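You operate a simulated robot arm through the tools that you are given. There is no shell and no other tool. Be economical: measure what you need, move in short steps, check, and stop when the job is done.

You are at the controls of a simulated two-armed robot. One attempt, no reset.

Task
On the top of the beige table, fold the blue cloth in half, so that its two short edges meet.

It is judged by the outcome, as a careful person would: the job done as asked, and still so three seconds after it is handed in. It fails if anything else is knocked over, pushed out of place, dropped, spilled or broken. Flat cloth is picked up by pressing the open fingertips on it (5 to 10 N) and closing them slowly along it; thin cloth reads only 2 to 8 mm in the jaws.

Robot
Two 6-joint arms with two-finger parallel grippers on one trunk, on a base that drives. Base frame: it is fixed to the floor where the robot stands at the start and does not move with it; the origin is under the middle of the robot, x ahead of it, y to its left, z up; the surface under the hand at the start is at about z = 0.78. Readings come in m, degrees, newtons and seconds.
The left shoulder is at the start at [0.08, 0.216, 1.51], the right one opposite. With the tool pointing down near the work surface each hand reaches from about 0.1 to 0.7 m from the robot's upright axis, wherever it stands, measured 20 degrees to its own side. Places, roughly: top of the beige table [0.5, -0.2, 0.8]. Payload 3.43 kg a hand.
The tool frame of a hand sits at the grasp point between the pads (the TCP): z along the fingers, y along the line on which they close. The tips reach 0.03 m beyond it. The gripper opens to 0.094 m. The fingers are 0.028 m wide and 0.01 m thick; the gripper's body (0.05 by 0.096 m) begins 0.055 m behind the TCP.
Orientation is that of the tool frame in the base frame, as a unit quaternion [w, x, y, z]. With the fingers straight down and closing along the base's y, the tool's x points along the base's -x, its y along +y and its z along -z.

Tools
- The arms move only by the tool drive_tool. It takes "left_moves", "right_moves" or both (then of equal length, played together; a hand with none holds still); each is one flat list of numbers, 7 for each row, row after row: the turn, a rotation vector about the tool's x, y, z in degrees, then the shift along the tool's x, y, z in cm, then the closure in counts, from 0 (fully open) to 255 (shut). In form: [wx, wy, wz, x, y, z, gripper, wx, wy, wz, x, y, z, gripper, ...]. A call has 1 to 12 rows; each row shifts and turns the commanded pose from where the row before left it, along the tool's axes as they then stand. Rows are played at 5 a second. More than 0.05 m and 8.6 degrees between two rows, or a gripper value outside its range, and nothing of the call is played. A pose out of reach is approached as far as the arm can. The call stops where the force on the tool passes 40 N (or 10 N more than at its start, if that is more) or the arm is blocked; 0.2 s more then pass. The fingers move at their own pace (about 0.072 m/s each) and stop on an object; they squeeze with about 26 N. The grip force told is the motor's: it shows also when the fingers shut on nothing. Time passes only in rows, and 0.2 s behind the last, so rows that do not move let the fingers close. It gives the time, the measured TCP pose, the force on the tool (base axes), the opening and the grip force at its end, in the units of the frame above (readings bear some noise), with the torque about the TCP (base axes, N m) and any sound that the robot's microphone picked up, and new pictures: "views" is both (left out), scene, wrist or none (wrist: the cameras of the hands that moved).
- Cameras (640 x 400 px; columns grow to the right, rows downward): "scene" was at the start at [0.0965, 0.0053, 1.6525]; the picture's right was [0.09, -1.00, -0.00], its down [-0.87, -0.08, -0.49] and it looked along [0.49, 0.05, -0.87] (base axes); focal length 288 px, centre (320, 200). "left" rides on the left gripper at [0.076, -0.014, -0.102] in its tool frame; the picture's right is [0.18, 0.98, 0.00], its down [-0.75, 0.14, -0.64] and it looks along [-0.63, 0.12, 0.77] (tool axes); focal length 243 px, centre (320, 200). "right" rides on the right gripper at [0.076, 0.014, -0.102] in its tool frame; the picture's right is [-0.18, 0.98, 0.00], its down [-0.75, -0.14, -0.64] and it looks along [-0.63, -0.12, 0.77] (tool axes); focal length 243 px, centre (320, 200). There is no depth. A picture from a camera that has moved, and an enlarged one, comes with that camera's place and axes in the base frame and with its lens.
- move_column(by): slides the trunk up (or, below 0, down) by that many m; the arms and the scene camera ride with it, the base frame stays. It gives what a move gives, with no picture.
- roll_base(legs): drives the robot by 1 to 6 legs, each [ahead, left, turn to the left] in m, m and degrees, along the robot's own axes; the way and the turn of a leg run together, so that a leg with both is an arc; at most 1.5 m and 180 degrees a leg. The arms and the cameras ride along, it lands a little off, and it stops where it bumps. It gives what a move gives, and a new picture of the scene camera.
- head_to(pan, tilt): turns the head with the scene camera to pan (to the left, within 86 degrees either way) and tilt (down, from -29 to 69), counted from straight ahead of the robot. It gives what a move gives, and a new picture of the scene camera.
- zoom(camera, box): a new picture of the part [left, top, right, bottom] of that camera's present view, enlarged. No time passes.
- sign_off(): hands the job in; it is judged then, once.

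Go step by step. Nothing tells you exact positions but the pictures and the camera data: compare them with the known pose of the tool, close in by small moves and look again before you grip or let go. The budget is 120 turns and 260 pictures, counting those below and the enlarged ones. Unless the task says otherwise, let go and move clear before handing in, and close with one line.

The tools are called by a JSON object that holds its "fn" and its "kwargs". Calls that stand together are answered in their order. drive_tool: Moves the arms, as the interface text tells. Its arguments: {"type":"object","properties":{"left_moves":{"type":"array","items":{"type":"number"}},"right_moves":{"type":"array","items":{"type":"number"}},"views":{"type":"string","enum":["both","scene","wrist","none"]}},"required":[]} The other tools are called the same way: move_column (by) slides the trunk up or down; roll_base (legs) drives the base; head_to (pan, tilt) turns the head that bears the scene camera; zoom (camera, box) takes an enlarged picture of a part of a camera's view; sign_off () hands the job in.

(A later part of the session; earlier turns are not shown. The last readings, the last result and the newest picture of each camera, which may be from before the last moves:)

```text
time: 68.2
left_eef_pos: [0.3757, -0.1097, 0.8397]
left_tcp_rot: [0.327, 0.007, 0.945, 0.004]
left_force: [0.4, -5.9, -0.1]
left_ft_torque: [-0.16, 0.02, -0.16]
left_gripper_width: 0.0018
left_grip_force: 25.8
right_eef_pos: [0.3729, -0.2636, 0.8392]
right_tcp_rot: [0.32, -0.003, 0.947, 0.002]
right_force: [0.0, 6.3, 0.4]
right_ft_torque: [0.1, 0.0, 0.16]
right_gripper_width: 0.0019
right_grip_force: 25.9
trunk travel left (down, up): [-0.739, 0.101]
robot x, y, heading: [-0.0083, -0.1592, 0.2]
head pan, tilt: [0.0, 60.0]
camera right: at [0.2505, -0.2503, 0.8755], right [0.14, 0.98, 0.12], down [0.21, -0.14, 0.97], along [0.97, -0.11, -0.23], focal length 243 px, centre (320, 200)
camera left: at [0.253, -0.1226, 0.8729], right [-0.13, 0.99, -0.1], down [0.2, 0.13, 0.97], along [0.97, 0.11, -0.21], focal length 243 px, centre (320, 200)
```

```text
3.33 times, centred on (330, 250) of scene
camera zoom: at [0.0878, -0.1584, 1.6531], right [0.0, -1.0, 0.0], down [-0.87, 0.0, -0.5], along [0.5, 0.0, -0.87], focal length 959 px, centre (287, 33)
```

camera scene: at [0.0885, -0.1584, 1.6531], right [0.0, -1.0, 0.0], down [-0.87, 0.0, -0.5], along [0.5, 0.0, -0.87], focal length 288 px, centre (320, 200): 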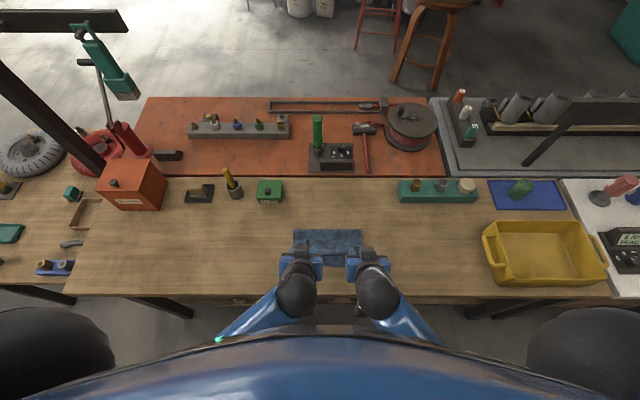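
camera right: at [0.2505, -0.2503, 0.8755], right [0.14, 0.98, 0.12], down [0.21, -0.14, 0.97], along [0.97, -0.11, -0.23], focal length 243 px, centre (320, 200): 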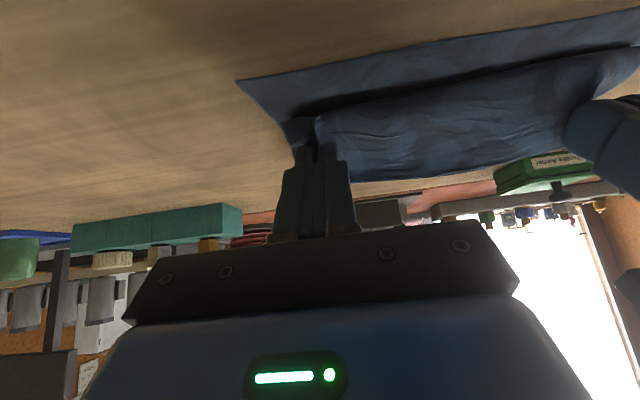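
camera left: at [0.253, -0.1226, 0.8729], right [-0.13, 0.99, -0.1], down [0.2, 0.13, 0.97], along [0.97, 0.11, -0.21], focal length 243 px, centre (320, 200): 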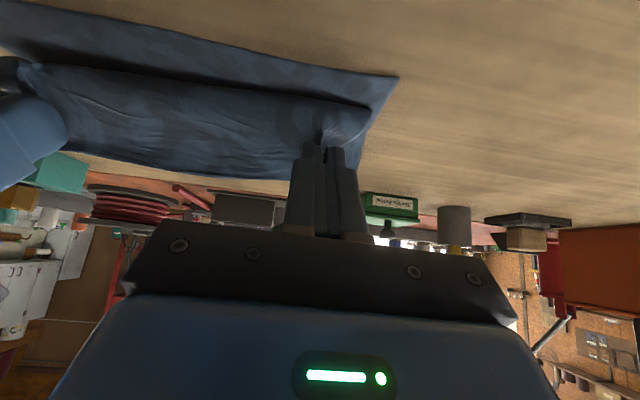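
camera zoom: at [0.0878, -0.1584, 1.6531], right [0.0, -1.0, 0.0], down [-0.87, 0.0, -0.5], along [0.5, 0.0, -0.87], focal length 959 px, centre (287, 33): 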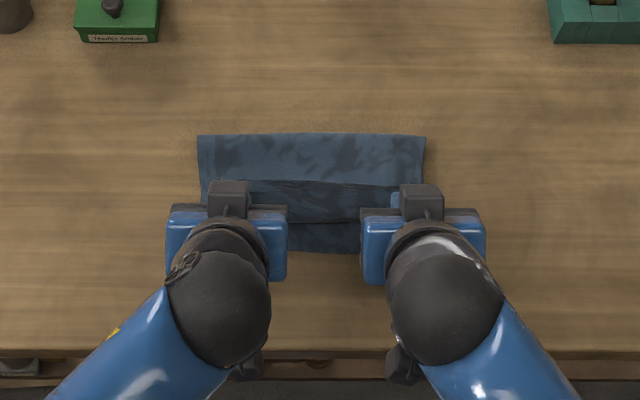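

The fold is staying at x≈0.47 and the hem is now standing. I'll tilt further to about −62° and bring it closer, so the hem points up and toward me before releasing.

{"fn": "drive_tool", "kwargs": {"left_moves": [0, -8, 0, 0.2, 0, 0, 255, 0, -8, 0, 0.2, 0, 0, 255, 0, -8, 0, 0.2, 0, 0, 255, 0, 0, 0, 1.1, 0, -0.9, 255, 0, 0, 0, 0.9, 0, -0.9, 255, 0, 0, 0, 0, 0, 0, 255], "right_moves": [0, -8, 0, 0.2, 0, 0, 255, 0, -8, 0, 0.2, 0, 0, 255, 0, -8, 0, 0.2, 0, 0, 255, 0, 0, 0, 1.1, 0, -0.9, 255, 0, 0, 0, 0.9, 0, -0.9, 255, 0, 0, 0, 0, 0, 0, 255], "views": "wrist"}}

{"fn": "zoom", "kwargs": {"camera": "scene", "box": [250, 190, 410, 310]}}

```text
time: 69.6
left_eef_pos: [0.3455, -0.1085, 0.8272]
left_tcp_rot: [0.515, 0.007, 0.857, 0.001]
left_force: [-0.4, -6.5, 0.6]
left_ft_torque: [-0.09, -0.03, -0.21]
left_gripper_width: 0.0019
left_grip_force: 26.2
right_eef_pos: [0.3433, -0.264, 0.8268]
right_tcp_rot: [0.51, -0.003, 0.86, 0.003]
right_force: [0.7, 7.3, -0.7]
right_ft_torque: [-0.01, 0.02, 0.23]
right_gripper_width: 0.0016
right_grip_force: 26.0
trunk travel left (down, up): [-0.739, 0.101]
robot x, y, heading: [-0.0112, -0.1604, 0.3]
head pan, tilt: [0.0, 60.0]
camera right: at [0.2173, -0.2502, 0.8089], right [0.08, 0.98, 0.16], down [-0.2, -0.15, 0.97], along [0.98, -0.11, 0.19], focal length 243 px, centre (320, 200)
camera left: at [0.2202, -0.1212, 0.8077], right [-0.07, 0.99, -0.15], down [-0.21, 0.14, 0.97], along [0.97, 0.1, 0.2], focal length 243 px, centre (320, 200)
```

right: 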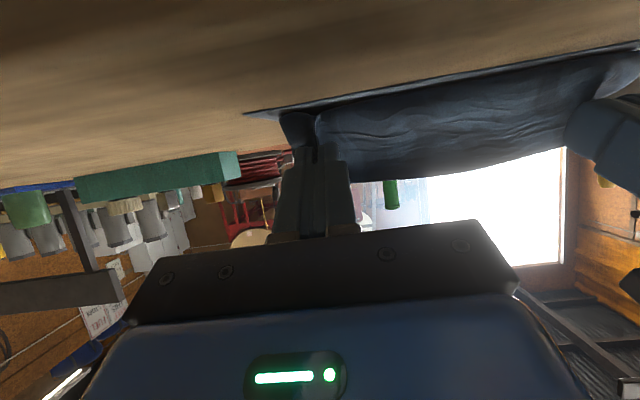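
left: 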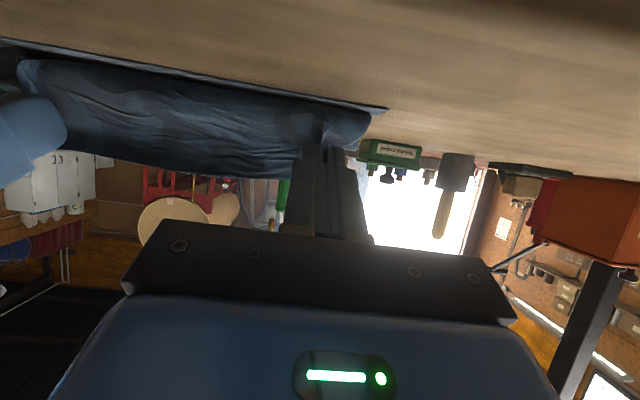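

```text
3.33 times, centred on (330, 250) of scene
camera zoom: at [0.0879, -0.1583, 1.6531], right [0.0, -1.0, 0.0], down [-0.87, 0.0, -0.5], along [0.5, 0.0, -0.87], focal length 959 px, centre (287, 33)
```

zoom: 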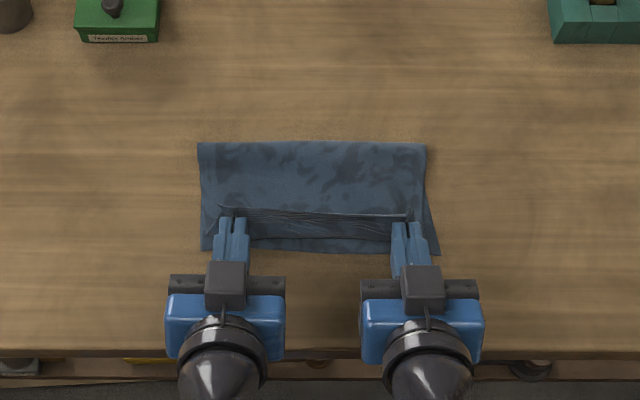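

Excellent: the hem now stands upright at x≈0.38. I'll tilt a bit more past vertical, then open while flicking toward me and retreat.

{"fn": "drive_tool", "kwargs": {"left_moves": [0, -8, 0, -0.26, 0, -0.66, 255, 0, -8, 0, -0.26, 0, -0.66, 255, 0, 0, 0, 0.25, 0, -1.17, 255, 0, 0, 0, 0.1, 0, -1.5, 150, 0, 0, 0, 0, 0, -2.5, 150, 0, 0, 0, 0, 0, 0, 150, 0, 0, 0, 0, 0, 0, 150], "right_moves": [0, -8, 0, -0.26, 0, -0.66, 255, 0, -8, 0, -0.26, 0, -0.66, 255, 0, 0, 0, 0.25, 0, -1.17, 255, 0, 0, 0, 0.1, 0, -1.5, 150, 0, 0, 0, 0, 0, -2.5, 150, 0, 0, 0, 0, 0, 0, 150, 0, 0, 0, 0, 0, 0, 150], "views": "wrist"}}

{"fn": "zoom", "kwargs": {"camera": "scene", "box": [250, 190, 410, 310]}}

```text
time: 70.7
left_eef_pos: [0.3445, -0.0718, 0.8583]
left_tcp_rot: [0.632, -0.099, 0.768, 0.037]
left_force: [-0.5, 0.7, 0.0]
left_ft_torque: [-0.01, -0.03, -0.02]
left_gripper_width: 0.0389
left_grip_force: 0.1
right_eef_pos: [0.3187, -0.2929, 0.8367]
right_tcp_rot: [0.626, 0.046, 0.778, -0.036]
right_force: [-0.1, 0.2, -0.3]
right_ft_torque: [0.01, -0.01, 0.02]
right_gripper_width: 0.0386
right_grip_force: 0.1
trunk travel left (down, up): [-0.739, 0.101]
robot x, y, heading: [-0.0086, -0.1593, -0.1]
head pan, tilt: [0.0, 60.0]
stopped in row 5 (left hand): the arm was blocked; the commanded pose is now the measured one
camera right: at [0.2049, -0.2637, 0.7843], right [0.15, 0.97, 0.18], down [-0.48, -0.09, 0.87], along [0.86, -0.22, 0.45], focal length 243 px, centre (320, 200)
camera left: at [0.2346, -0.1136, 0.8047], right [-0.23, 0.94, -0.25], down [-0.51, 0.1, 0.86], along [0.83, 0.32, 0.46], focal length 243 px, centre (320, 200)
```

right: 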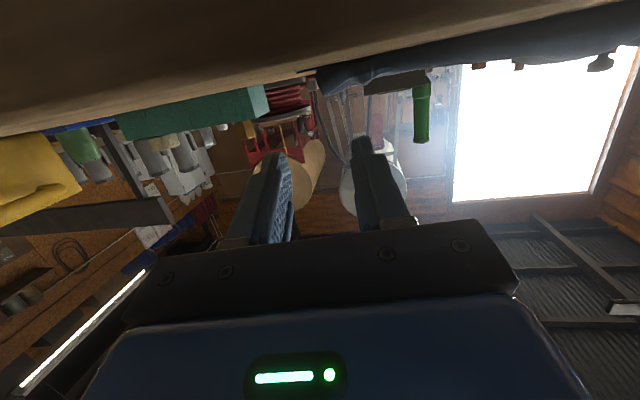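
left: 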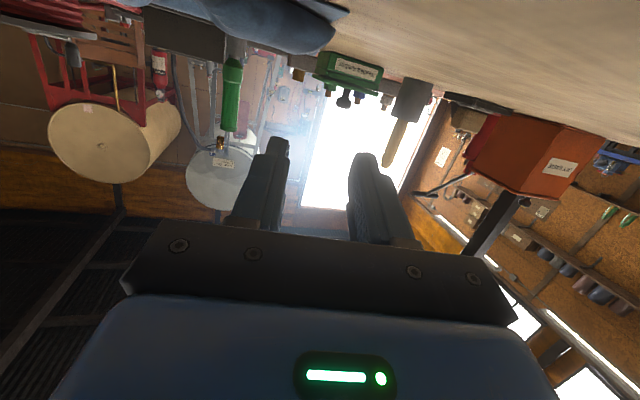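

```text
3.33 times, centred on (330, 250) of scene
camera zoom: at [0.0872, -0.1585, 1.6509], right [0.0, -1.0, 0.0], down [-0.87, 0.0, -0.5], along [0.5, 0.0, -0.87], focal length 959 px, centre (287, 33)
```

zoom: 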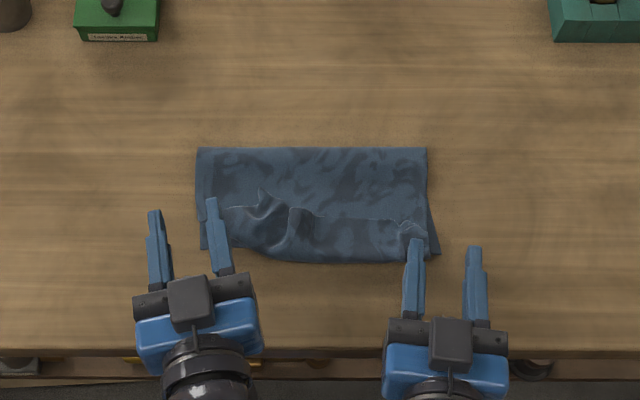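

The hem flopped back again, but the fold is holding. New plan: pull the edge fully over until it points toward me, even past the near edge. Then re-grip it from my side in its natural orientation and slide it back to meet the near edge. First I'll recover the arms.

{"fn": "drive_tool", "kwargs": {"left_moves": [0, 0, 0, -4, 0, 0, 150, 0, 0, 0, -4, 0, 0, 150, 0.46, 7.86, 1.23, 0, 0, 0, 150, 0.46, 7.86, 1.23, 0, 0, 0, 150, 0.46, 7.86, 1.23, 0, 0, 0, 150, 0.46, 7.86, 1.23, 0, 0, 0, 150, 0.46, 7.86, 1.23, 0, 0, 0, 150, 0.46, 7.86, 1.23, 0, 0, 0, 150, 0.46, 7.86, 1.23, 0, 0, 0, 150, 0.46, 7.86, 1.23, 0, 0, 0, 150, 0.46, 7.86, 1.23, 0, 0, 0, 150, 0.46, 7.86, 1.23, 0, 0, 0, 150], "right_moves": [0, 0, 0, -4, 0, 0, 150, 0, 0, 0, -4, 0, 0, 150, -0.45, 7.76, -0.57, 0, 0, 0, 150, -0.45, 7.76, -0.57, 0, 0, 0, 150, -0.45, 7.76, -0.57, 0, 0, 0, 150, -0.45, 7.76, -0.57, 0, 0, 0, 150, -0.45, 7.76, -0.57, 0, 0, 0, 150, -0.45, 7.76, -0.57, 0, 0, 0, 150, -0.45, 7.76, -0.57, 0, 0, 0, 150, -0.45, 7.76, -0.57, 0, 0, 0, 150, -0.45, 7.76, -0.57, 0, 0, 0, 150, -0.45, 7.76, -0.57, 0, 0, 0, 150], "views": "none"}}

{"fn": "roll_base", "kwargs": {"legs": [[-0.08, 0, 0]]}}

{"fn": "zoom", "kwargs": {"camera": "scene", "box": [250, 170, 410, 290]}}

```text
time: 73.3
left_eef_pos: [0.3583, -0.0681, 0.9356]
left_tcp_rot: [-0.002, 0.007, 1.0, 0.001]
left_force: [0.4, -0.4, -0.1]
left_ft_torque: [-0.01, -0.01, 0.0]
left_gripper_width: 0.0388
left_grip_force: 0.1
right_eef_pos: [0.336, -0.2916, 0.9152]
right_tcp_rot: [-0.002, -0.004, 1.0, -0.001]
right_force: [-0.2, 0.2, 0.1]
right_ft_torque: [0.0, -0.01, -0.02]
right_gripper_width: 0.0388
right_grip_force: 0.0
trunk travel left (down, up): [-0.739, 0.101]
robot x, y, heading: [-0.0095, -0.1576, 0.4]
head pan, tilt: [0.0, 60.0]
```

```text
time: 74.3
left_eef_pos: [0.2861, -0.0692, 0.9361]
left_tcp_rot: [-0.003, 0.006, 1.0, 0.0]
left_force: [1.1, -0.5, 0.2]
left_ft_torque: [0.0, 0.05, -0.01]
left_gripper_width: 0.0386
left_grip_force: 0.1
right_eef_pos: [0.2629, -0.2917, 0.9136]
right_tcp_rot: [-0.004, -0.005, 1.0, -0.001]
right_force: [0.8, 0.6, 0.4]
right_ft_torque: [-0.02, 0.03, 0.03]
right_gripper_width: 0.0388
right_grip_force: 0.0
trunk travel left (down, up): [-0.739, 0.101]
robot x, y, heading: [-0.0857, -0.1577, 0.7]
head pan, tilt: [0.0, 60.0]
camera scene: at [0.0201, -0.1585, 1.6523], right [0.0, -1.0, 0.0], down [-0.87, 0.0, -0.49], along [0.49, 0.0, -0.87], focal length 288 px, centre (320, 200)
```

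scene: 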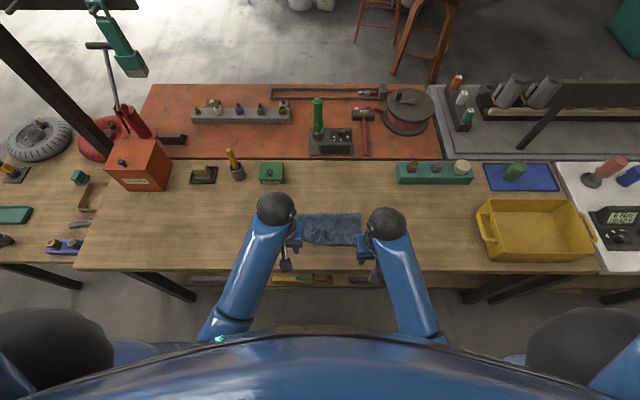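

```text
3.33 times, centred on (330, 230) of scene
camera zoom: at [0.0201, -0.1585, 1.6523], right [0.0, -1.0, 0.0], down [-0.87, 0.0, -0.49], along [0.49, 0.0, -0.87], focal length 959 px, centre (287, 100)
```

zoom: 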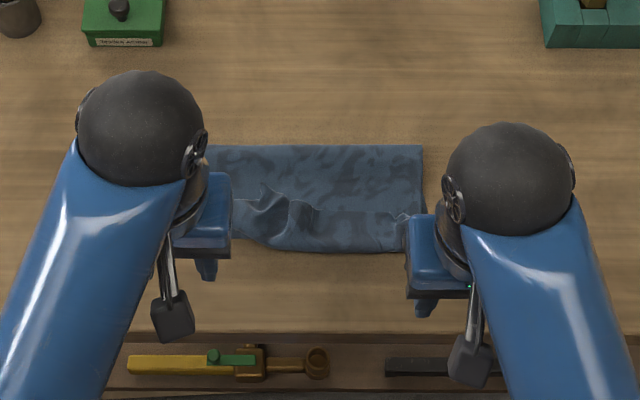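

Now I'll bring both hands vertically above the hem's free edge to see it from the wrists.

{"fn": "drive_tool", "kwargs": {"left_moves": [0, 0, 0, -4, -1.2, 0, 195, 0, 0, 0, -4, -1.2, 1.7, 195, 0, 0, 0, -4, -1.2, 1.7, 195, 0, 0, 0, 0, 0, 0, 195], "right_moves": [0, 0, 0, -4.8, 0.8, 0, 195, 0, 0, 0, -4.8, 0.8, 0.7, 195, 0, 0, 0, -4.8, 0.8, 0.7, 195, 0, 0, 0, 0, 0, 0, 195], "views": "wrist"}}

```text
time: 75.3
left_eef_pos: [0.3995, -0.1039, 0.9068]
left_tcp_rot: [0.001, 0.007, 1.0, 0.001]
left_force: [-0.9, -0.2, 0.2]
left_ft_torque: [0.0, -0.01, 0.01]
left_gripper_width: 0.0223
left_grip_force: 0.0
right_eef_pos: [0.4011, -0.2621, 0.9029]
right_tcp_rot: [0.001, -0.006, 1.0, -0.001]
right_force: [-0.4, 0.2, 0.5]
right_ft_torque: [0.01, -0.05, -0.01]
right_gripper_width: 0.0221
right_grip_force: 0.0
trunk travel left (down, up): [-0.739, 0.101]
robot x, y, heading: [-0.089, -0.1601, 0.3]
head pan, tilt: [0.0, 60.0]
camera right: at [0.3261, -0.2492, 1.0061], right [0.17, 0.98, 0.0], down [0.75, -0.13, 0.64], along [0.63, -0.11, -0.77], focal length 243 px, centre (320, 200)
camera left: at [0.3229, -0.1183, 1.0087], right [-0.17, 0.99, 0.0], down [0.75, 0.13, 0.64], along [0.63, 0.11, -0.77], focal length 243 px, centre (320, 200)
```

right: 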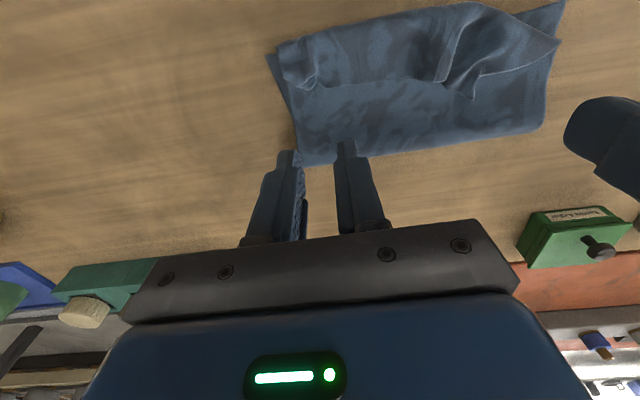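
left: 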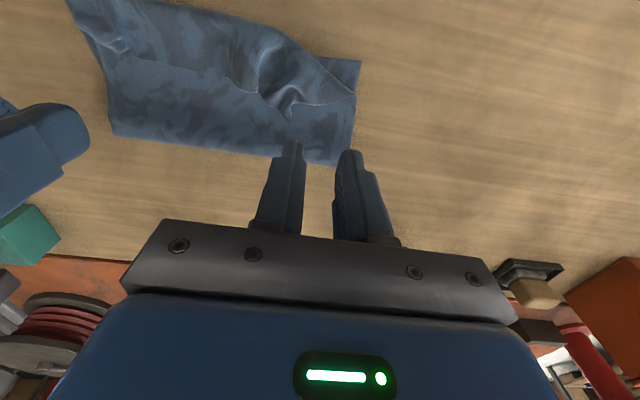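

The free edge is at about (0.384, −0.26) on the right and (0.397, −0.12) on the left. I'll lower to just above those spots.

{"fn": "drive_tool", "kwargs": {"left_moves": [0, 0, 0, -0.3, -1.4, 3, 195, 0, 0, 0, 0, 0, 3, 195, 0, 0, 0, 0, 0, 2, 195, 0, 0, 0, 0, 0, 0, 195], "right_moves": [0, 0, 0, 0.9, 0, 3, 195, 0, 0, 0, 0, 0, 3, 195, 0, 0, 0, 0, 0, 1.6, 195, 0, 0, 0, 0, 0, 0, 195], "views": "wrist"}}

```text
time: 76.3
left_eef_pos: [0.4014, -0.1214, 0.8245]
left_tcp_rot: [0.001, 0.006, 1.0, 0.001]
left_force: [-0.1, -0.3, 1.1]
left_ft_torque: [-0.01, 0.01, 0.01]
left_gripper_width: 0.022
left_grip_force: 0.0
right_eef_pos: [0.3937, -0.2658, 0.8254]
right_tcp_rot: [0.0, -0.005, 1.0, -0.001]
right_force: [-0.1, 0.1, -0.2]
right_ft_torque: [-0.02, 0.01, 0.0]
right_gripper_width: 0.022
right_grip_force: 0.1
trunk travel left (down, up): [-0.739, 0.101]
robot x, y, heading: [-0.0859, -0.1571, 0.1]
head pan, tilt: [0.0, 60.0]
camera right: at [0.3185, -0.2514, 0.9283], right [0.17, 0.98, 0.0], down [0.76, -0.13, 0.64], along [0.63, -0.11, -0.77], focal length 243 px, centre (320, 200)
camera left: at [0.3262, -0.1345, 0.9266], right [-0.17, 0.99, 0.0], down [0.76, 0.13, 0.64], along [0.63, 0.11, -0.77], focal length 243 px, centre (320, 200)
```

right: 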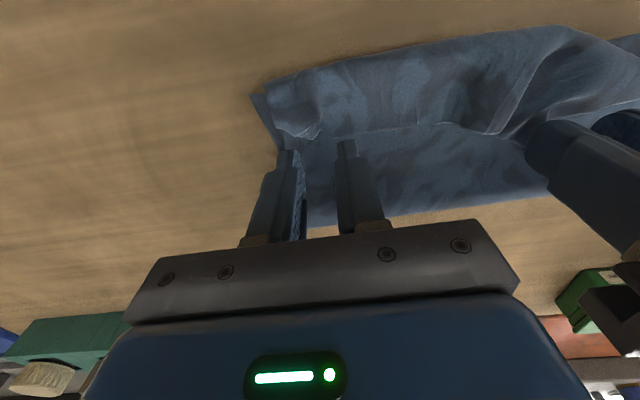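
left: 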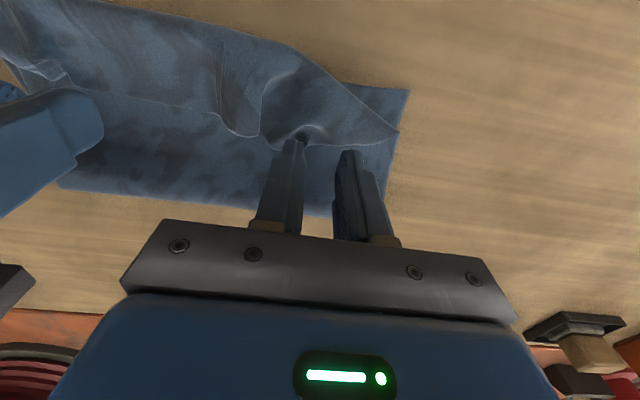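

Small correction for the right hand, then press both lightly and close.

{"fn": "drive_tool", "kwargs": {"left_moves": [0, 0, 0, 0.2, 0.4, 0.5, 195, 0, 0, 0, 0, 0, 0.4, 195, 0, 0, 0, 0, 0, 0, 195], "right_moves": [0, 0, 0, 0.5, 0, 0.5, 195, 0, 0, 0, 0, 0, 0.5, 195, 0, 0, 0, 0, 0, 0, 195], "views": "wrist"}}

```text
time: 77.1
left_eef_pos: [0.3997, -0.1164, 0.8163]
left_tcp_rot: [-0.001, 0.006, 1.0, 0.001]
left_force: [0.2, -1.1, 0.9]
left_ft_torque: [-0.02, -0.03, -0.02]
left_gripper_width: 0.022
left_grip_force: 0.1
right_eef_pos: [0.3882, -0.2669, 0.8161]
right_tcp_rot: [0.0, -0.005, 1.0, 0.0]
right_force: [0.6, 0.5, -0.8]
right_ft_torque: [-0.02, 0.0, -0.02]
right_gripper_width: 0.0221
right_grip_force: 0.0
trunk travel left (down, up): [-0.739, 0.101]
robot x, y, heading: [-0.0866, -0.1574, 0.2]
head pan, tilt: [0.0, 60.0]
camera right: at [0.3128, -0.2519, 0.9186], right [0.17, 0.98, 0.0], down [0.76, -0.13, 0.64], along [0.63, -0.11, -0.77], focal length 243 px, centre (320, 200)
camera left: at [0.3245, -0.1299, 0.9174], right [-0.17, 0.99, 0.0], down [0.76, 0.13, 0.64], along [0.63, 0.11, -0.77], focal length 243 px, centre (320, 200)
```

right: 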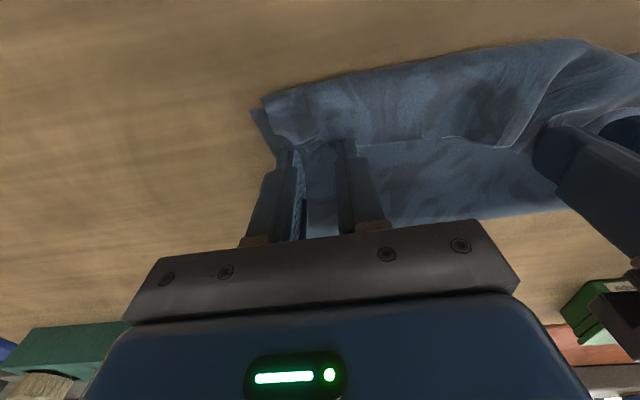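
left: 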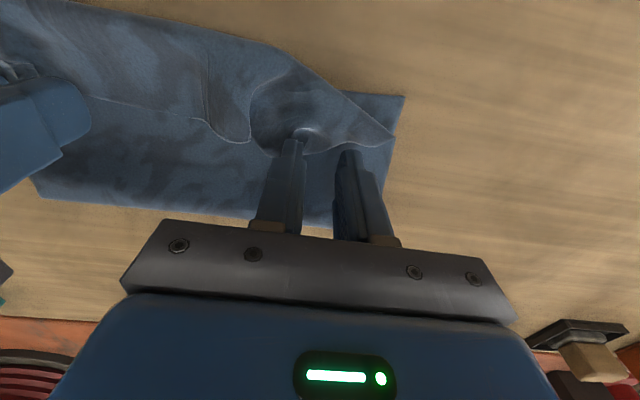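

{"fn": "drive_tool", "kwargs": {"left_moves": [0, 0, 0, 0.2, 0, 0.25, 195, 0, 0, 0, 0, 0, 0.0, 203, 0, 0, 0, 0, 0, 0, 211, 0, 0, 0, 0, 0, 0, 219, 0, 0, 0, 0, 0, 0, 227, 0, 0, 0, 0, 0, 0, 235, 0, 0, 0, 0, 0, 0, 243, 0, 0, 0, 0, 0, 0, 255, 0, 0, 0, 0, 0, 0, 255], "right_moves": [0, 0, 0, 0, 0, 0.28, 195, 0, 0, 0, 0, 0, 0, 203, 0, 0, 0, 0, 0, 0, 211, 0, 0, 0, 0, 0, 0, 219, 0, 0, 0, 0, 0, 0, 227, 0, 0, 0, 0, 0, 0, 235, 0, 0, 0, 0, 0, 0, 243, 0, 0, 0, 0, 0, 0, 255, 0, 0, 0, 0, 0, 0, 255], "views": "none"}}

{"fn": "drive_tool", "kwargs": {"left_moves": [0, 0, 0, 0, -0.1, -1, 255, 0, 0, 0, 0, 0, -1.5, 255, 0, 0, 0, 0, 0, -1.5, 255], "right_moves": [0, 0, 0, 0, 0.1, -1, 255, 0, 0, 0, 0, 0, -1.5, 255, 0, 0, 0, 0, 0, -1.5, 255], "views": "wrist"}}

```text
time: 79.1
left_eef_pos: [0.3983, -0.1159, 0.8131]
left_tcp_rot: [0.0, 0.007, 1.0, 0.001]
left_force: [0.1, -0.1, 1.7]
left_ft_torque: [0.0, 0.04, -0.02]
left_gripper_width: 0.0019
left_grip_force: 25.9
right_eef_pos: [0.3887, -0.2661, 0.8128]
right_tcp_rot: [0.001, -0.005, 1.0, -0.001]
right_force: [0.6, -0.6, 0.4]
right_ft_torque: [0.02, -0.01, 0.01]
right_gripper_width: 0.0021
right_grip_force: 26.1
trunk travel left (down, up): [-0.739, 0.101]
robot x, y, heading: [-0.0861, -0.1598, 0.3]
head pan, tilt: [0.0, 60.0]
```

```text
time: 79.9
left_eef_pos: [0.3966, -0.1173, 0.8529]
left_tcp_rot: [-0.001, 0.006, 1.0, 0.0]
left_force: [0.3, 1.4, 0.4]
left_ft_torque: [0.01, 0.02, 0.04]
left_gripper_width: 0.0018
left_grip_force: 26.2
right_eef_pos: [0.3884, -0.2654, 0.8527]
right_tcp_rot: [0.0, -0.005, 1.0, -0.001]
right_force: [-0.3, 0.4, -0.3]
right_ft_torque: [0.04, 0.01, -0.02]
right_gripper_width: 0.0018
right_grip_force: 25.5
trunk travel left (down, up): [-0.739, 0.101]
robot x, y, heading: [-0.0871, -0.1572, 0.2]
head pan, tilt: [0.0, 60.0]
camera right: at [0.3129, -0.2512, 0.9554], right [0.17, 0.98, 0.0], down [0.76, -0.13, 0.64], along [0.63, -0.11, -0.77], focal length 243 px, centre (320, 200)
camera left: at [0.3216, -0.1308, 0.9552], right [-0.17, 0.99, 0.0], down [0.76, 0.13, 0.64], along [0.63, 0.11, -0.77], focal length 243 px, centre (320, 200)
```

right: 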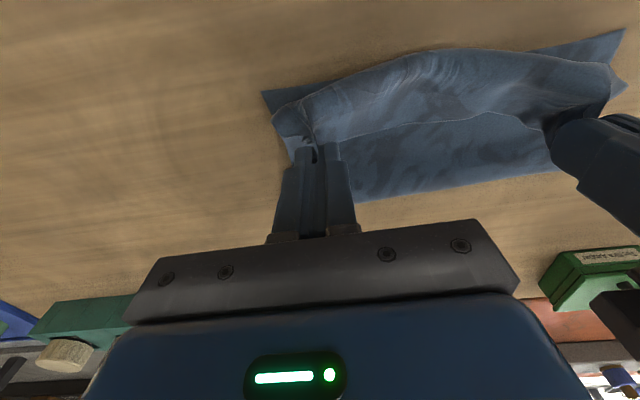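
left: 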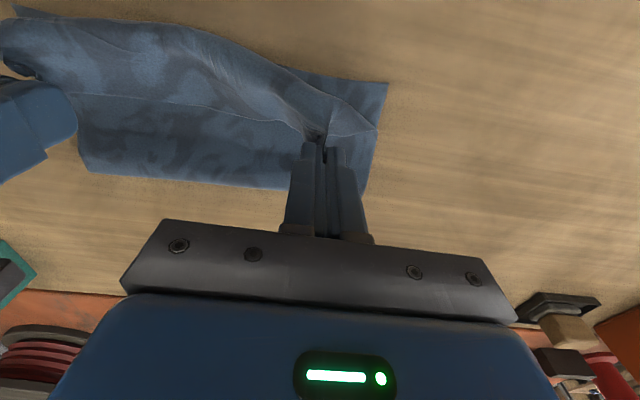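

Held on both sides. Now I'll roll the hands back and pull the edge well over toward me to straighten the whole top layer.

{"fn": "drive_tool", "kwargs": {"left_moves": [0, -8, 0, 0.9, 0, 0, 255, 0, -8, 0, 0.9, 0, 0, 255, 0, -8, 0, 0.9, 0, 0, 255, 0, -8, 0, 0.9, 0, 0, 255, 0, -8, 0, 0.9, 0, 0, 255, 0, 0, 0, 2.43, 0, -1.61, 255, 0, 0, 0, 2.43, 0, -1.61, 255, 0, 0, 0, 0, 0, 0, 255], "right_moves": [0, -8, 0, 0.9, 0, 0, 255, 0, -8, 0, 0.9, 0, 0, 255, 0, -8, 0, 0.9, 0, 0, 255, 0, -8, 0, 0.9, 0, 0, 255, 0, -8, 0, 0.9, 0, 0, 255, 0, 0, 0, 2.3, 0, -1.4, 255, 0, 0, 0, 2.3, 0, -1.4, 255, 0, 0, 0, 0, 0, 0, 255], "views": "wrist"}}

{"fn": "zoom", "kwargs": {"camera": "scene", "box": [250, 180, 410, 300]}}

```text
time: 81.7
left_eef_pos: [0.2982, -0.1176, 0.8333]
left_tcp_rot: [0.342, 0.006, 0.94, -0.001]
left_force: [0.5, -0.3, 0.8]
left_ft_torque: [-0.01, -0.01, 0.02]
left_gripper_width: 0.0016
left_grip_force: 25.9
right_eef_pos: [0.2915, -0.2682, 0.8343]
right_tcp_rot: [0.342, -0.004, 0.94, 0.0]
right_force: [0.5, -0.2, 0.7]
right_ft_torque: [0.0, 0.0, 0.0]
right_gripper_width: 0.002
right_grip_force: 26.6
trunk travel left (down, up): [-0.739, 0.101]
robot x, y, heading: [-0.0846, -0.1624, 0.1]
head pan, tilt: [0.0, 60.0]
camera right: at [0.1682, -0.254, 0.8641], right [0.13, 0.98, 0.12], down [0.17, -0.14, 0.98], along [0.98, -0.11, -0.18], focal length 243 px, centre (320, 200)
camera left: at [0.1738, -0.1302, 0.8623], right [-0.13, 0.98, -0.12], down [0.17, 0.14, 0.98], along [0.98, 0.11, -0.18], focal length 243 px, centre (320, 200)
```

right: 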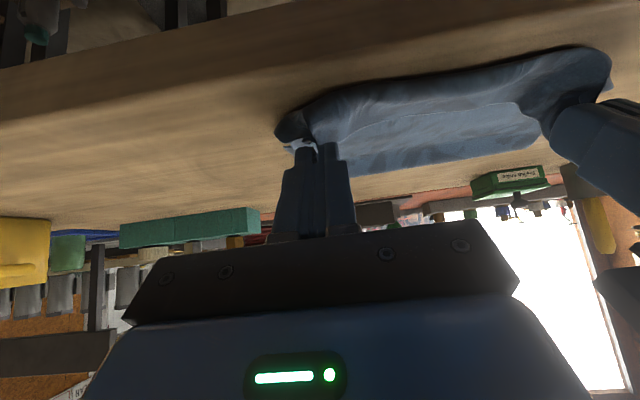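
left: 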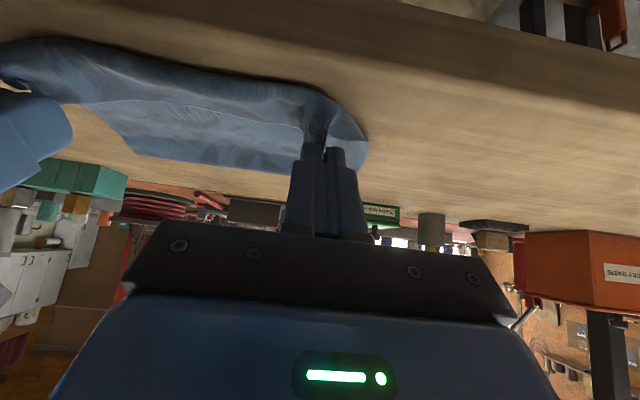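

```text
3.33 times, centred on (330, 240) of scene
camera zoom: at [0.0106, -0.1586, 1.6531], right [0.0, -1.0, 0.0], down [-0.87, 0.0, -0.5], along [0.5, 0.0, -0.87], focal length 959 px, centre (287, 67)
```

zoom: 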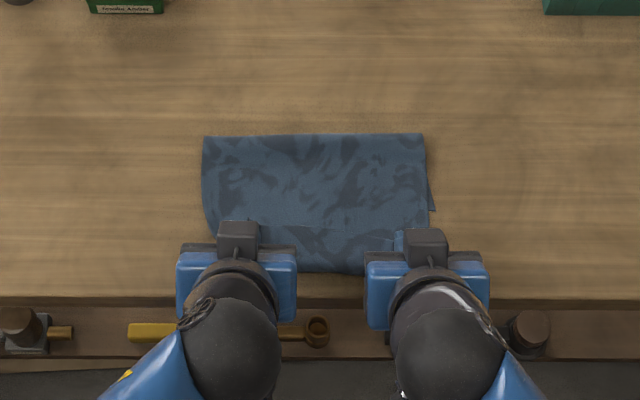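

The stiff cloth rolls along as an S-curve because nothing holds the fold. I'll move back to where the fold sits at about 0.485, then use the left hand to pin it down while the right hand pulls its corner over.

{"fn": "drive_tool", "kwargs": {"left_moves": [0, 0, 0, -3.14, 0, 1.0, 255, 0, 0, 0, -3.14, 0, 1.0, 255, 0, 0, 0, -3.14, 0, 1.0, 255, 0, 0, 0, -3.14, 0, 1.0, 255, 0, 0, 0, 0, 0, 0, 255], "right_moves": [0, 0, 0, -3.25, 0, 1.13, 255, 0, 0, 0, -3.25, 0, 1.13, 255, 0, 0, 0, -3.25, 0, 1.13, 255, 0, 0, 0, -3.25, 0, 1.13, 255, 0, 0, 0, 0, 0, 0, 255], "views": "wrist"}}

{"fn": "zoom", "kwargs": {"camera": "scene", "box": [250, 160, 410, 280]}}

```text
time: 82.9
left_eef_pos: [0.418, -0.116, 0.8835]
left_tcp_rot: [0.343, 0.007, 0.939, -0.002]
left_force: [-1.0, -0.4, 1.2]
left_ft_torque: [-0.01, -0.01, -0.02]
left_gripper_width: 0.0017
left_grip_force: 26.3
right_eef_pos: [0.4216, -0.2671, 0.883]
right_tcp_rot: [0.342, -0.005, 0.94, 0.001]
right_force: [-0.5, 0.3, -0.6]
right_ft_torque: [0.01, -0.01, 0.0]
right_gripper_width: 0.002
right_grip_force: 26.1
trunk travel left (down, up): [-0.739, 0.101]
robot x, y, heading: [-0.087, -0.161, 0.3]
head pan, tilt: [0.0, 60.0]
camera right: at [0.2977, -0.2529, 0.9127], right [0.13, 0.98, 0.12], down [0.17, -0.14, 0.98], along [0.98, -0.11, -0.18], focal length 243 px, centre (320, 200)
camera left: at [0.2944, -0.1281, 0.9123], right [-0.13, 0.98, -0.12], down [0.17, 0.14, 0.98], along [0.98, 0.11, -0.18], focal length 243 px, centre (320, 200)
```

right: 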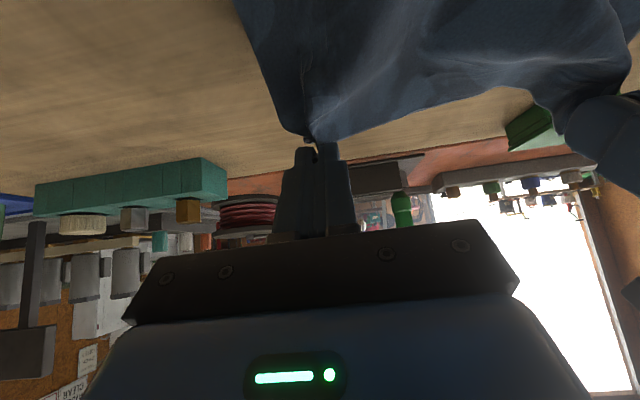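
left: 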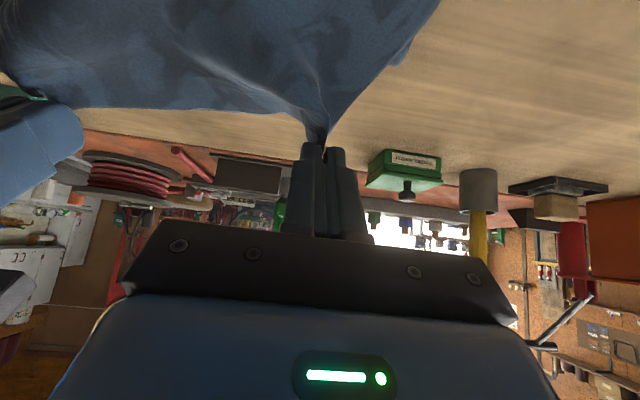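

```text
3.33 times, centred on (330, 220) of scene
camera zoom: at [0.0097, -0.1585, 1.6532], right [0.0, -1.0, 0.0], down [-0.87, 0.0, -0.5], along [0.5, 0.0, -0.87], focal length 959 px, centre (287, 133)
```

zoom: 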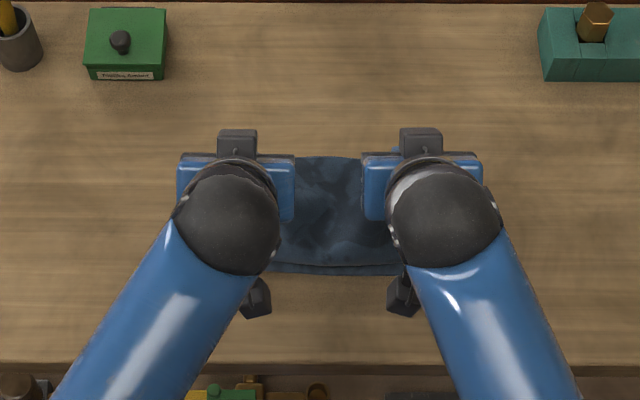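

The fold has hysteresis, so I'll reset by carrying the edge out to the far side, then bring it over at about 9 cm while tilting to −70° so the flap stays extended, and check before letting it drop toward me.

{"fn": "drive_tool", "kwargs": {"left_moves": [0, 0, 0, -4.74, 0, 0.58, 255, 0, 0, 0, -3.38, 0, 2.19, 255, 0, 0, 0, -2.1, 0, 3.72, 255, 0, 0, 0, -0.57, 0, 2.43, 255, 0, 0, 0, 0.23, 0, 3.07, 255, 0, 0, 0, 0, 0, 0, 255, 0, 0, 0, 0, 0, 0, 255], "right_moves": [0, 0, 0, -4.74, 0, 0.58, 255, 0, 0, 0, -3.38, 0, 2.19, 255, 0, 0, 0, -2.1, 0, 3.72, 255, 0, 0, 0, -0.57, 0, 2.43, 255, 0, 0, 0, 0.23, 0, 3.07, 255, 0, 0, 0, 0, 0, 0, 255, 0, 0, 0, 0, 0, 0, 255], "views": "none"}}

{"fn": "zoom", "kwargs": {"camera": "scene", "box": [250, 160, 410, 280]}}

```text
time: 84.5
left_eef_pos: [0.5783, -0.1194, 0.8594]
left_tcp_rot: [0.342, 0.006, 0.94, -0.001]
left_force: [0.4, 0.4, 0.5]
left_ft_torque: [-0.05, -0.05, 0.0]
left_gripper_width: 0.0016
left_grip_force: 25.8
right_eef_pos: [0.5782, -0.2643, 0.8578]
right_tcp_rot: [0.342, -0.006, 0.94, 0.001]
right_force: [-0.5, -0.1, 1.2]
right_ft_torque: [0.02, -0.01, -0.01]
right_gripper_width: 0.0017
right_grip_force: 25.8
trunk travel left (down, up): [-0.739, 0.101]
robot x, y, heading: [-0.0896, -0.1573, 0.3]
head pan, tilt: [0.0, 60.0]
```

```text
3.33 times, centred on (330, 220) of scene
camera zoom: at [0.0091, -0.1584, 1.6532], right [0.0, -1.0, 0.0], down [-0.87, 0.0, -0.5], along [0.5, 0.0, -0.87], focal length 959 px, centre (287, 133)
```

zoom: 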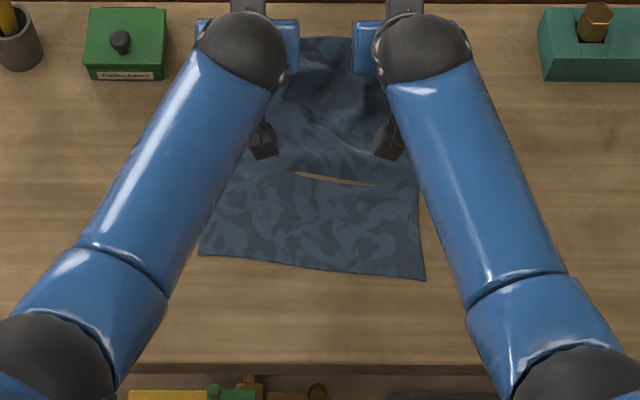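

The reset worked. The near edge is slightly skewed: left corner x≈0.373, right ≈0.348. Now I'll do the higher crossing with progressive tilt.

{"fn": "drive_tool", "kwargs": {"left_moves": [0, 0, 0, 1.3, 0, -4.36, 255, 0, 0, 0, 1.72, 0, -3.4, 255, 0, 0, 0, 2.04, 0, -3.02, 255, 0, -7.5, 0, 2.21, 0, -1.49, 255, 0, -7.5, 0, 1.98, 0, -1.79, 255, 0, -7.5, 0, 1.75, 0, -2.02, 255, 0, -7.5, 0, 1.1, 0, -1.6, 255, 0, 0, 0, 0, 0, 0, 255], "right_moves": [0, 0, 0, 1.3, 0, -4.36, 255, 0, 0, 0, 1.72, 0, -3.4, 255, 0, 0, 0, 2.04, 0, -3.02, 255, 0, -7.5, 0, 2.21, 0, -1.49, 255, 0, -7.5, 0, 1.98, 0, -1.79, 255, 0, -7.5, 0, 1.75, 0, -2.02, 255, 0, -7.5, 0, 1.45, 0, -2.23, 255, 0, 0, 0, 0, 0, 0, 255], "views": "wrist"}}

{"fn": "zoom", "kwargs": {"camera": "scene", "box": [250, 160, 410, 280]}}

```text
time: 86.3
left_eef_pos: [0.3717, -0.1169, 0.8982]
left_tcp_rot: [0.573, 0.006, 0.819, -0.003]
left_force: [-0.2, 0.4, -0.2]
left_ft_torque: [0.01, 0.03, 0.02]
left_gripper_width: 0.0016
left_grip_force: 25.0
right_eef_pos: [0.3627, -0.2654, 0.8958]
right_tcp_rot: [0.574, -0.005, 0.819, 0.003]
right_force: [0.9, 0.5, -0.4]
right_ft_torque: [-0.01, 0.01, 0.03]
right_gripper_width: 0.0015
right_grip_force: 26.1
trunk travel left (down, up): [-0.739, 0.101]
robot x, y, heading: [-0.0872, -0.1579, 0.3]
head pan, tilt: [0.0, 60.0]
camera right: at [0.2411, -0.2521, 0.8606], right [0.05, 0.98, 0.17], down [-0.34, -0.14, 0.93], along [0.94, -0.11, 0.33], focal length 243 px, centre (320, 200)
camera left: at [0.2492, -0.129, 0.8625], right [-0.05, 0.98, -0.17], down [-0.34, 0.14, 0.93], along [0.94, 0.1, 0.33], focal length 243 px, centre (320, 200)
```

right: 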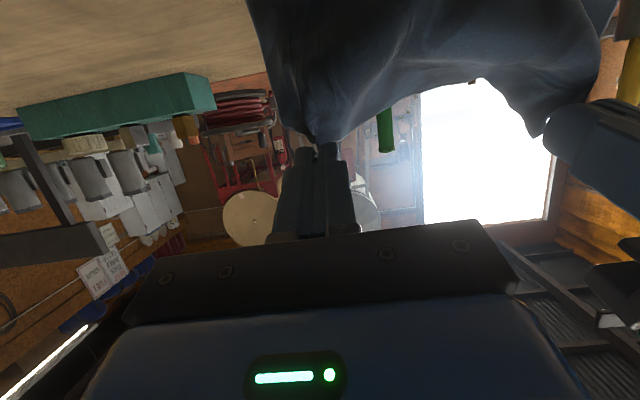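
left: 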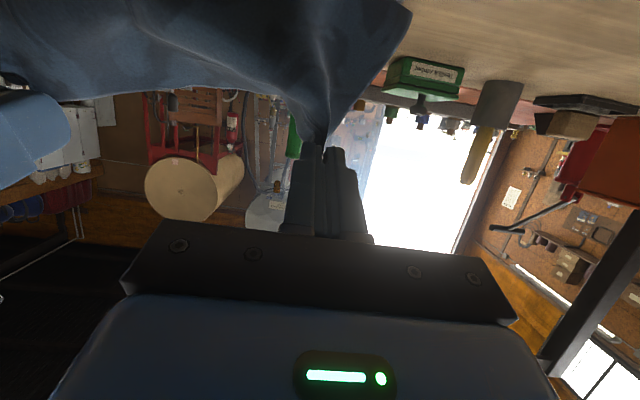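

```text
3.33 times, centred on (330, 220) of scene
camera zoom: at [0.0105, -0.1586, 1.6531], right [0.0, -1.0, 0.0], down [-0.87, 0.0, -0.5], along [0.5, 0.0, -0.87], focal length 959 px, centre (287, 133)
```

zoom: 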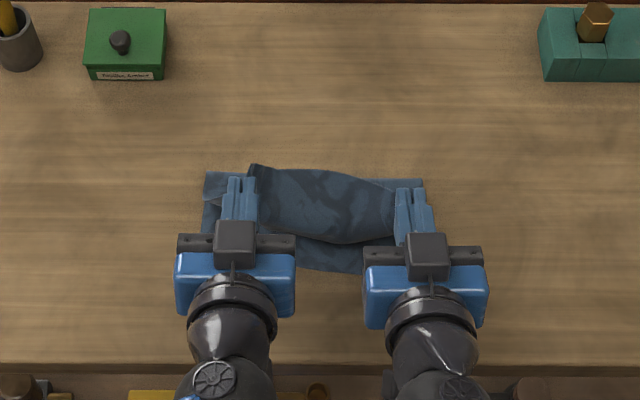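

This pose is good: the hands are clear of the table and the flap stands upright. I'll back off slightly, then flick toward me and release mid-motion so the flap falls forward.

{"fn": "drive_tool", "kwargs": {"left_moves": [0, 0, 0, -2.61, 0, 2.78, 255, 0, 0, 0, 0, 0, 0, 255, 0, 0, 0, 1.54, 0, -4.23, 255, 0, 0, 0, 2.01, 0, -4.06, 120, 0, 0, 0, -0.51, 0, -4.44, 120, 0, 0, 0, 0, 0, 0, 120, 0, 0, 0, 0, 0, 0, 120], "right_moves": [0, 0, 0, -2.61, 0, 2.78, 255, 0, 0, 0, 0, 0, 0, 255, 0, 0, 0, 1.54, 0, -4.23, 255, 0, 0, 0, 2.01, 0, -4.06, 120, 0, 0, 0, -0.51, 0, -4.44, 120, 0, 0, 0, 0, 0, 0, 120, 0, 0, 0, 0, 0, 0, 120], "views": "wrist"}}

{"fn": "zoom", "kwargs": {"camera": "scene", "box": [250, 160, 410, 280]}}

```text
time: 87.9
left_eef_pos: [0.2769, -0.1157, 0.9298]
left_tcp_rot: [0.574, 0.006, 0.819, -0.002]
left_force: [0.5, -0.7, -0.6]
left_ft_torque: [-0.01, -0.01, 0.01]
left_gripper_width: 0.0497
left_grip_force: 0.1
right_eef_pos: [0.2695, -0.266, 0.9275]
right_tcp_rot: [0.573, -0.005, 0.819, 0.003]
right_force: [-0.5, -0.3, -0.1]
right_ft_torque: [0.0, 0.01, -0.01]
right_gripper_width: 0.0498
right_grip_force: 0.1
trunk travel left (down, up): [-0.739, 0.101]
robot x, y, heading: [-0.0876, -0.16, 0.4]
head pan, tilt: [0.0, 60.0]
camera right: at [0.1474, -0.2532, 0.8909], right [0.05, 0.98, 0.17], down [-0.34, -0.14, 0.93], along [0.94, -0.11, 0.33], focal length 243 px, centre (320, 200)
camera left: at [0.1546, -0.1273, 0.8927], right [-0.05, 0.98, -0.17], down [-0.34, 0.14, 0.93], along [0.94, 0.11, 0.33], focal length 243 px, centre (320, 200)
```

right: 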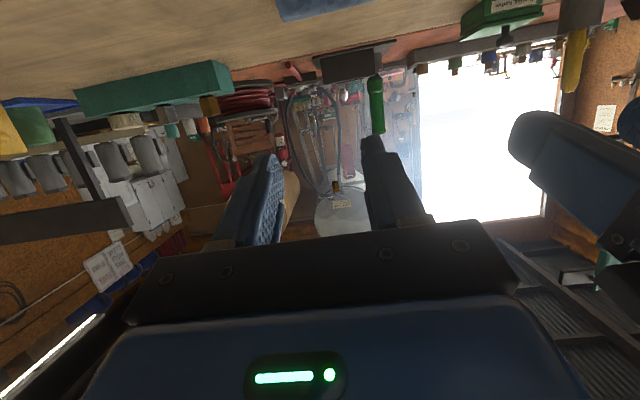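
left: 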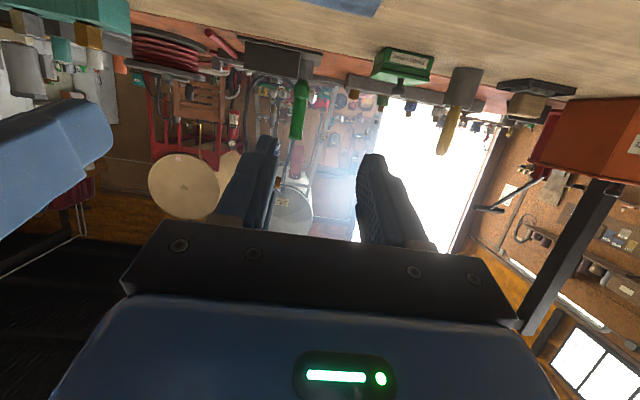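

```text
3.33 times, centred on (330, 220) of scene
camera zoom: at [0.0098, -0.1584, 1.6532], right [0.0, -1.0, 0.0], down [-0.87, 0.0, -0.5], along [0.5, 0.0, -0.87], focal length 959 px, centre (287, 133)
```

zoom: 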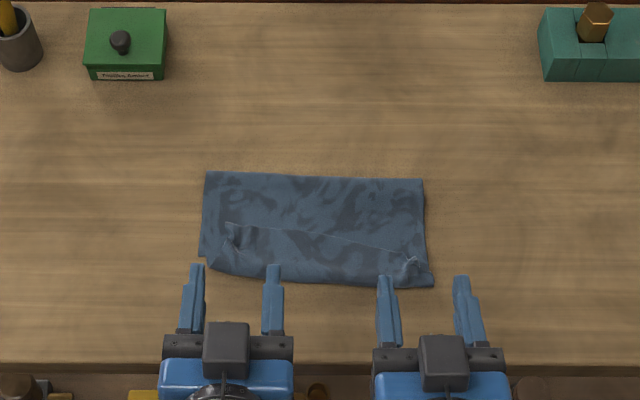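

The flap came down with the roll right at the near edge and a 2.5–4.5 cm hem lying back on top. There is now room to pin: I'll set both hands vertical, left (closed) over the folded part as the pin, right over the hem's edge.

{"fn": "drive_tool", "kwargs": {"left_moves": [0, 7.8, 0, 0, 0, 1.5, 255, 0, 7.8, 0, 0, 0, 1.5, 255, 0, 7.8, 0, 0, 0, 1.5, 255, 0, 7.8, 0, -1, 0, 1, 255, 0, 7.8, 0, -2, 0, 0, 255, 0, 7.8, 0, -2, 0, 0, 255, 0, 7.8, 0, -2, -1, 0, 255, 0, 7.8, 0, -2, -1, 0, 255, 0, 7.8, 0, -2, -1, 0, 255, 0, 0, 0, -3, -1, 0, 255, 0, 0, 0, 0, 0, 0, 255], "right_moves": [0, 7.8, 0, 0, 0, 1.5, 195, 0, 7.8, 0, 0, 0, 1.5, 195, 0, 7.8, 0, 0, 0, 1.5, 195, 0, 7.8, 0, -1, 0, 1, 195, 0, 7.8, 0, -2, 0, 0, 195, 0, 7.8, 0, -2, 0, 0, 195, 0, 7.8, 0, -1, 0, 0, 195, 0, 7.8, 0, 0, 0, 0, 195, 0, 7.8, 0, 0, 0, 0, 195, 0, 0, 0, 0, 0, 0, 195, 0, 0, 0, 0, 0, 0, 195], "views": "wrist"}}

```text
time: 90.3
left_eef_pos: [0.4492, -0.1579, 0.9467]
left_tcp_rot: [-0.002, 0.006, 1.0, 0.001]
left_force: [0.0, 0.4, 0.2]
left_ft_torque: [-0.03, -0.03, 0.0]
left_gripper_width: 0.0001
left_grip_force: 25.9
right_eef_pos: [0.3641, -0.2661, 0.935]
right_tcp_rot: [-0.001, -0.006, 1.0, 0.0]
right_force: [0.0, 0.0, 0.9]
right_ft_torque: [0.03, 0.03, 0.01]
right_gripper_width: 0.0221
right_grip_force: 0.1
trunk travel left (down, up): [-0.739, 0.101]
robot x, y, heading: [-0.085, -0.1576, 0.3]
head pan, tilt: [0.0, 60.0]
camera right: at [0.2898, -0.2512, 1.0375], right [0.17, 0.98, 0.0], down [0.76, -0.13, 0.64], along [0.63, -0.11, -0.77], focal length 243 px, centre (320, 200)
camera left: at [0.3737, -0.1713, 1.0496], right [-0.17, 0.99, 0.0], down [0.76, 0.13, 0.64], along [0.63, 0.11, -0.77], focal length 243 px, centre (320, 200)
```

right: 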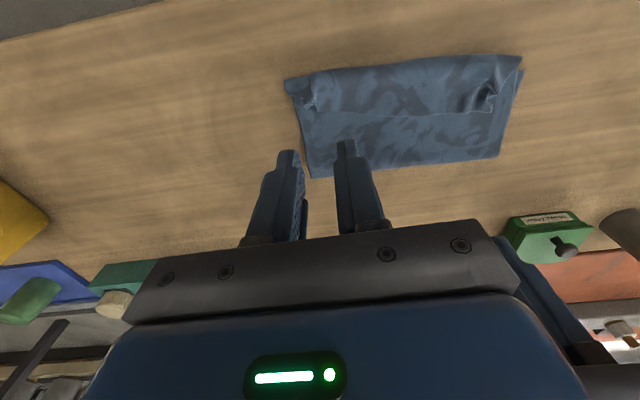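
left: 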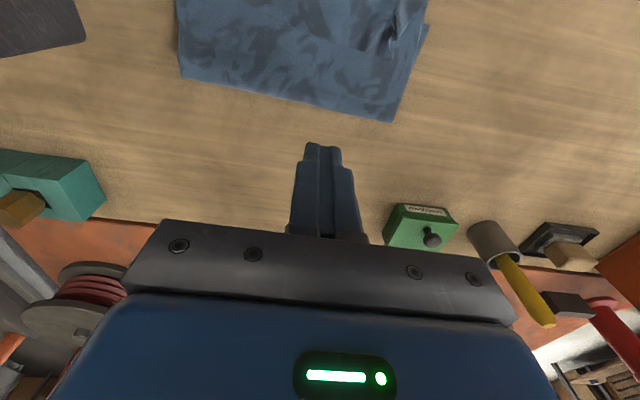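

Hem edge is at x≈0.378 (right) to 0.403 (left), the fold at ≈0.463, and the layers' near edges nearly coincide. Left hand goes down to pin at (0.447, −0.15); right hand comes down on the hem edge.

{"fn": "drive_tool", "kwargs": {"left_moves": [0, 0, 0, 0.2, 0.8, 4, 255, 0, 0, 0, 0, 0, 4, 255, 0, 0, 0, 0, 0, 4, 255, 0, 0, 0, 0, 0, 0.7, 255, 0, 0, 0, 0, 0, 0.3, 255, 0, 0, 0, 0, 0, 0, 255], "right_moves": [0, 0, 0, -1.1, -0.1, 3, 195, 0, 0, 0, -1.1, 0, 3, 195, 0, 0, 0, 0, 0, 3, 195, 0, 0, 0, 0, 0, 2.0, 195, 0, 0, 0, 0, 0, 0, 195, 0, 0, 0, 0, 0, 0, 195], "views": "wrist"}}

```text
time: 91.7
left_eef_pos: [0.4473, -0.151, 0.8168]
left_tcp_rot: [-0.002, 0.006, 1.0, 0.001]
left_force: [0.0, -0.3, 0.4]
left_ft_torque: [-0.01, -0.02, 0.0]
left_gripper_width: 0.0
left_grip_force: 26.1
right_eef_pos: [0.3876, -0.2675, 0.8231]
right_tcp_rot: [-0.002, -0.005, 1.0, -0.001]
right_force: [0.1, 0.1, 0.2]
right_ft_torque: [0.02, -0.02, 0.0]
right_gripper_width: 0.0218
right_grip_force: 0.0
trunk travel left (down, up): [-0.739, 0.101]
robot x, y, heading: [-0.0871, -0.1587, 0.1]
head pan, tilt: [0.0, 60.0]
camera right: at [0.3117, -0.2523, 0.9266], right [0.17, 0.98, 0.0], down [0.76, -0.13, 0.64], along [0.63, -0.11, -0.77], focal length 243 px, centre (320, 200)
camera left: at [0.3711, -0.1641, 0.9196], right [-0.17, 0.99, 0.0], down [0.76, 0.13, 0.64], along [0.63, 0.11, -0.77], focal length 243 px, centre (320, 200)
```

right: 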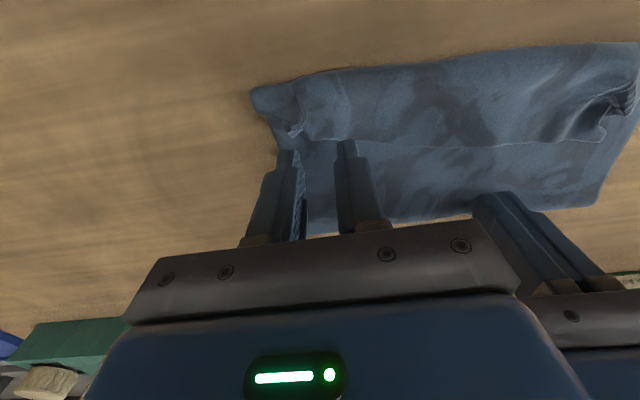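
left: 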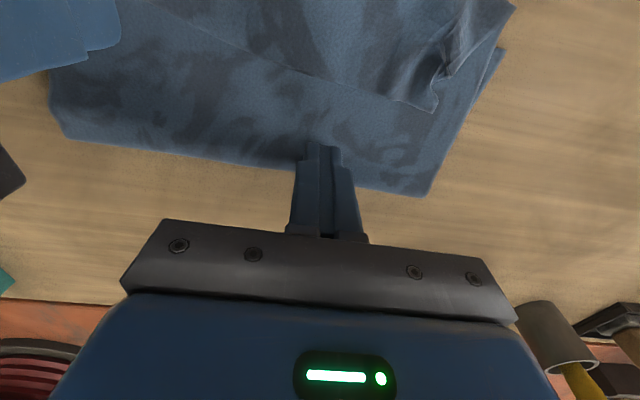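

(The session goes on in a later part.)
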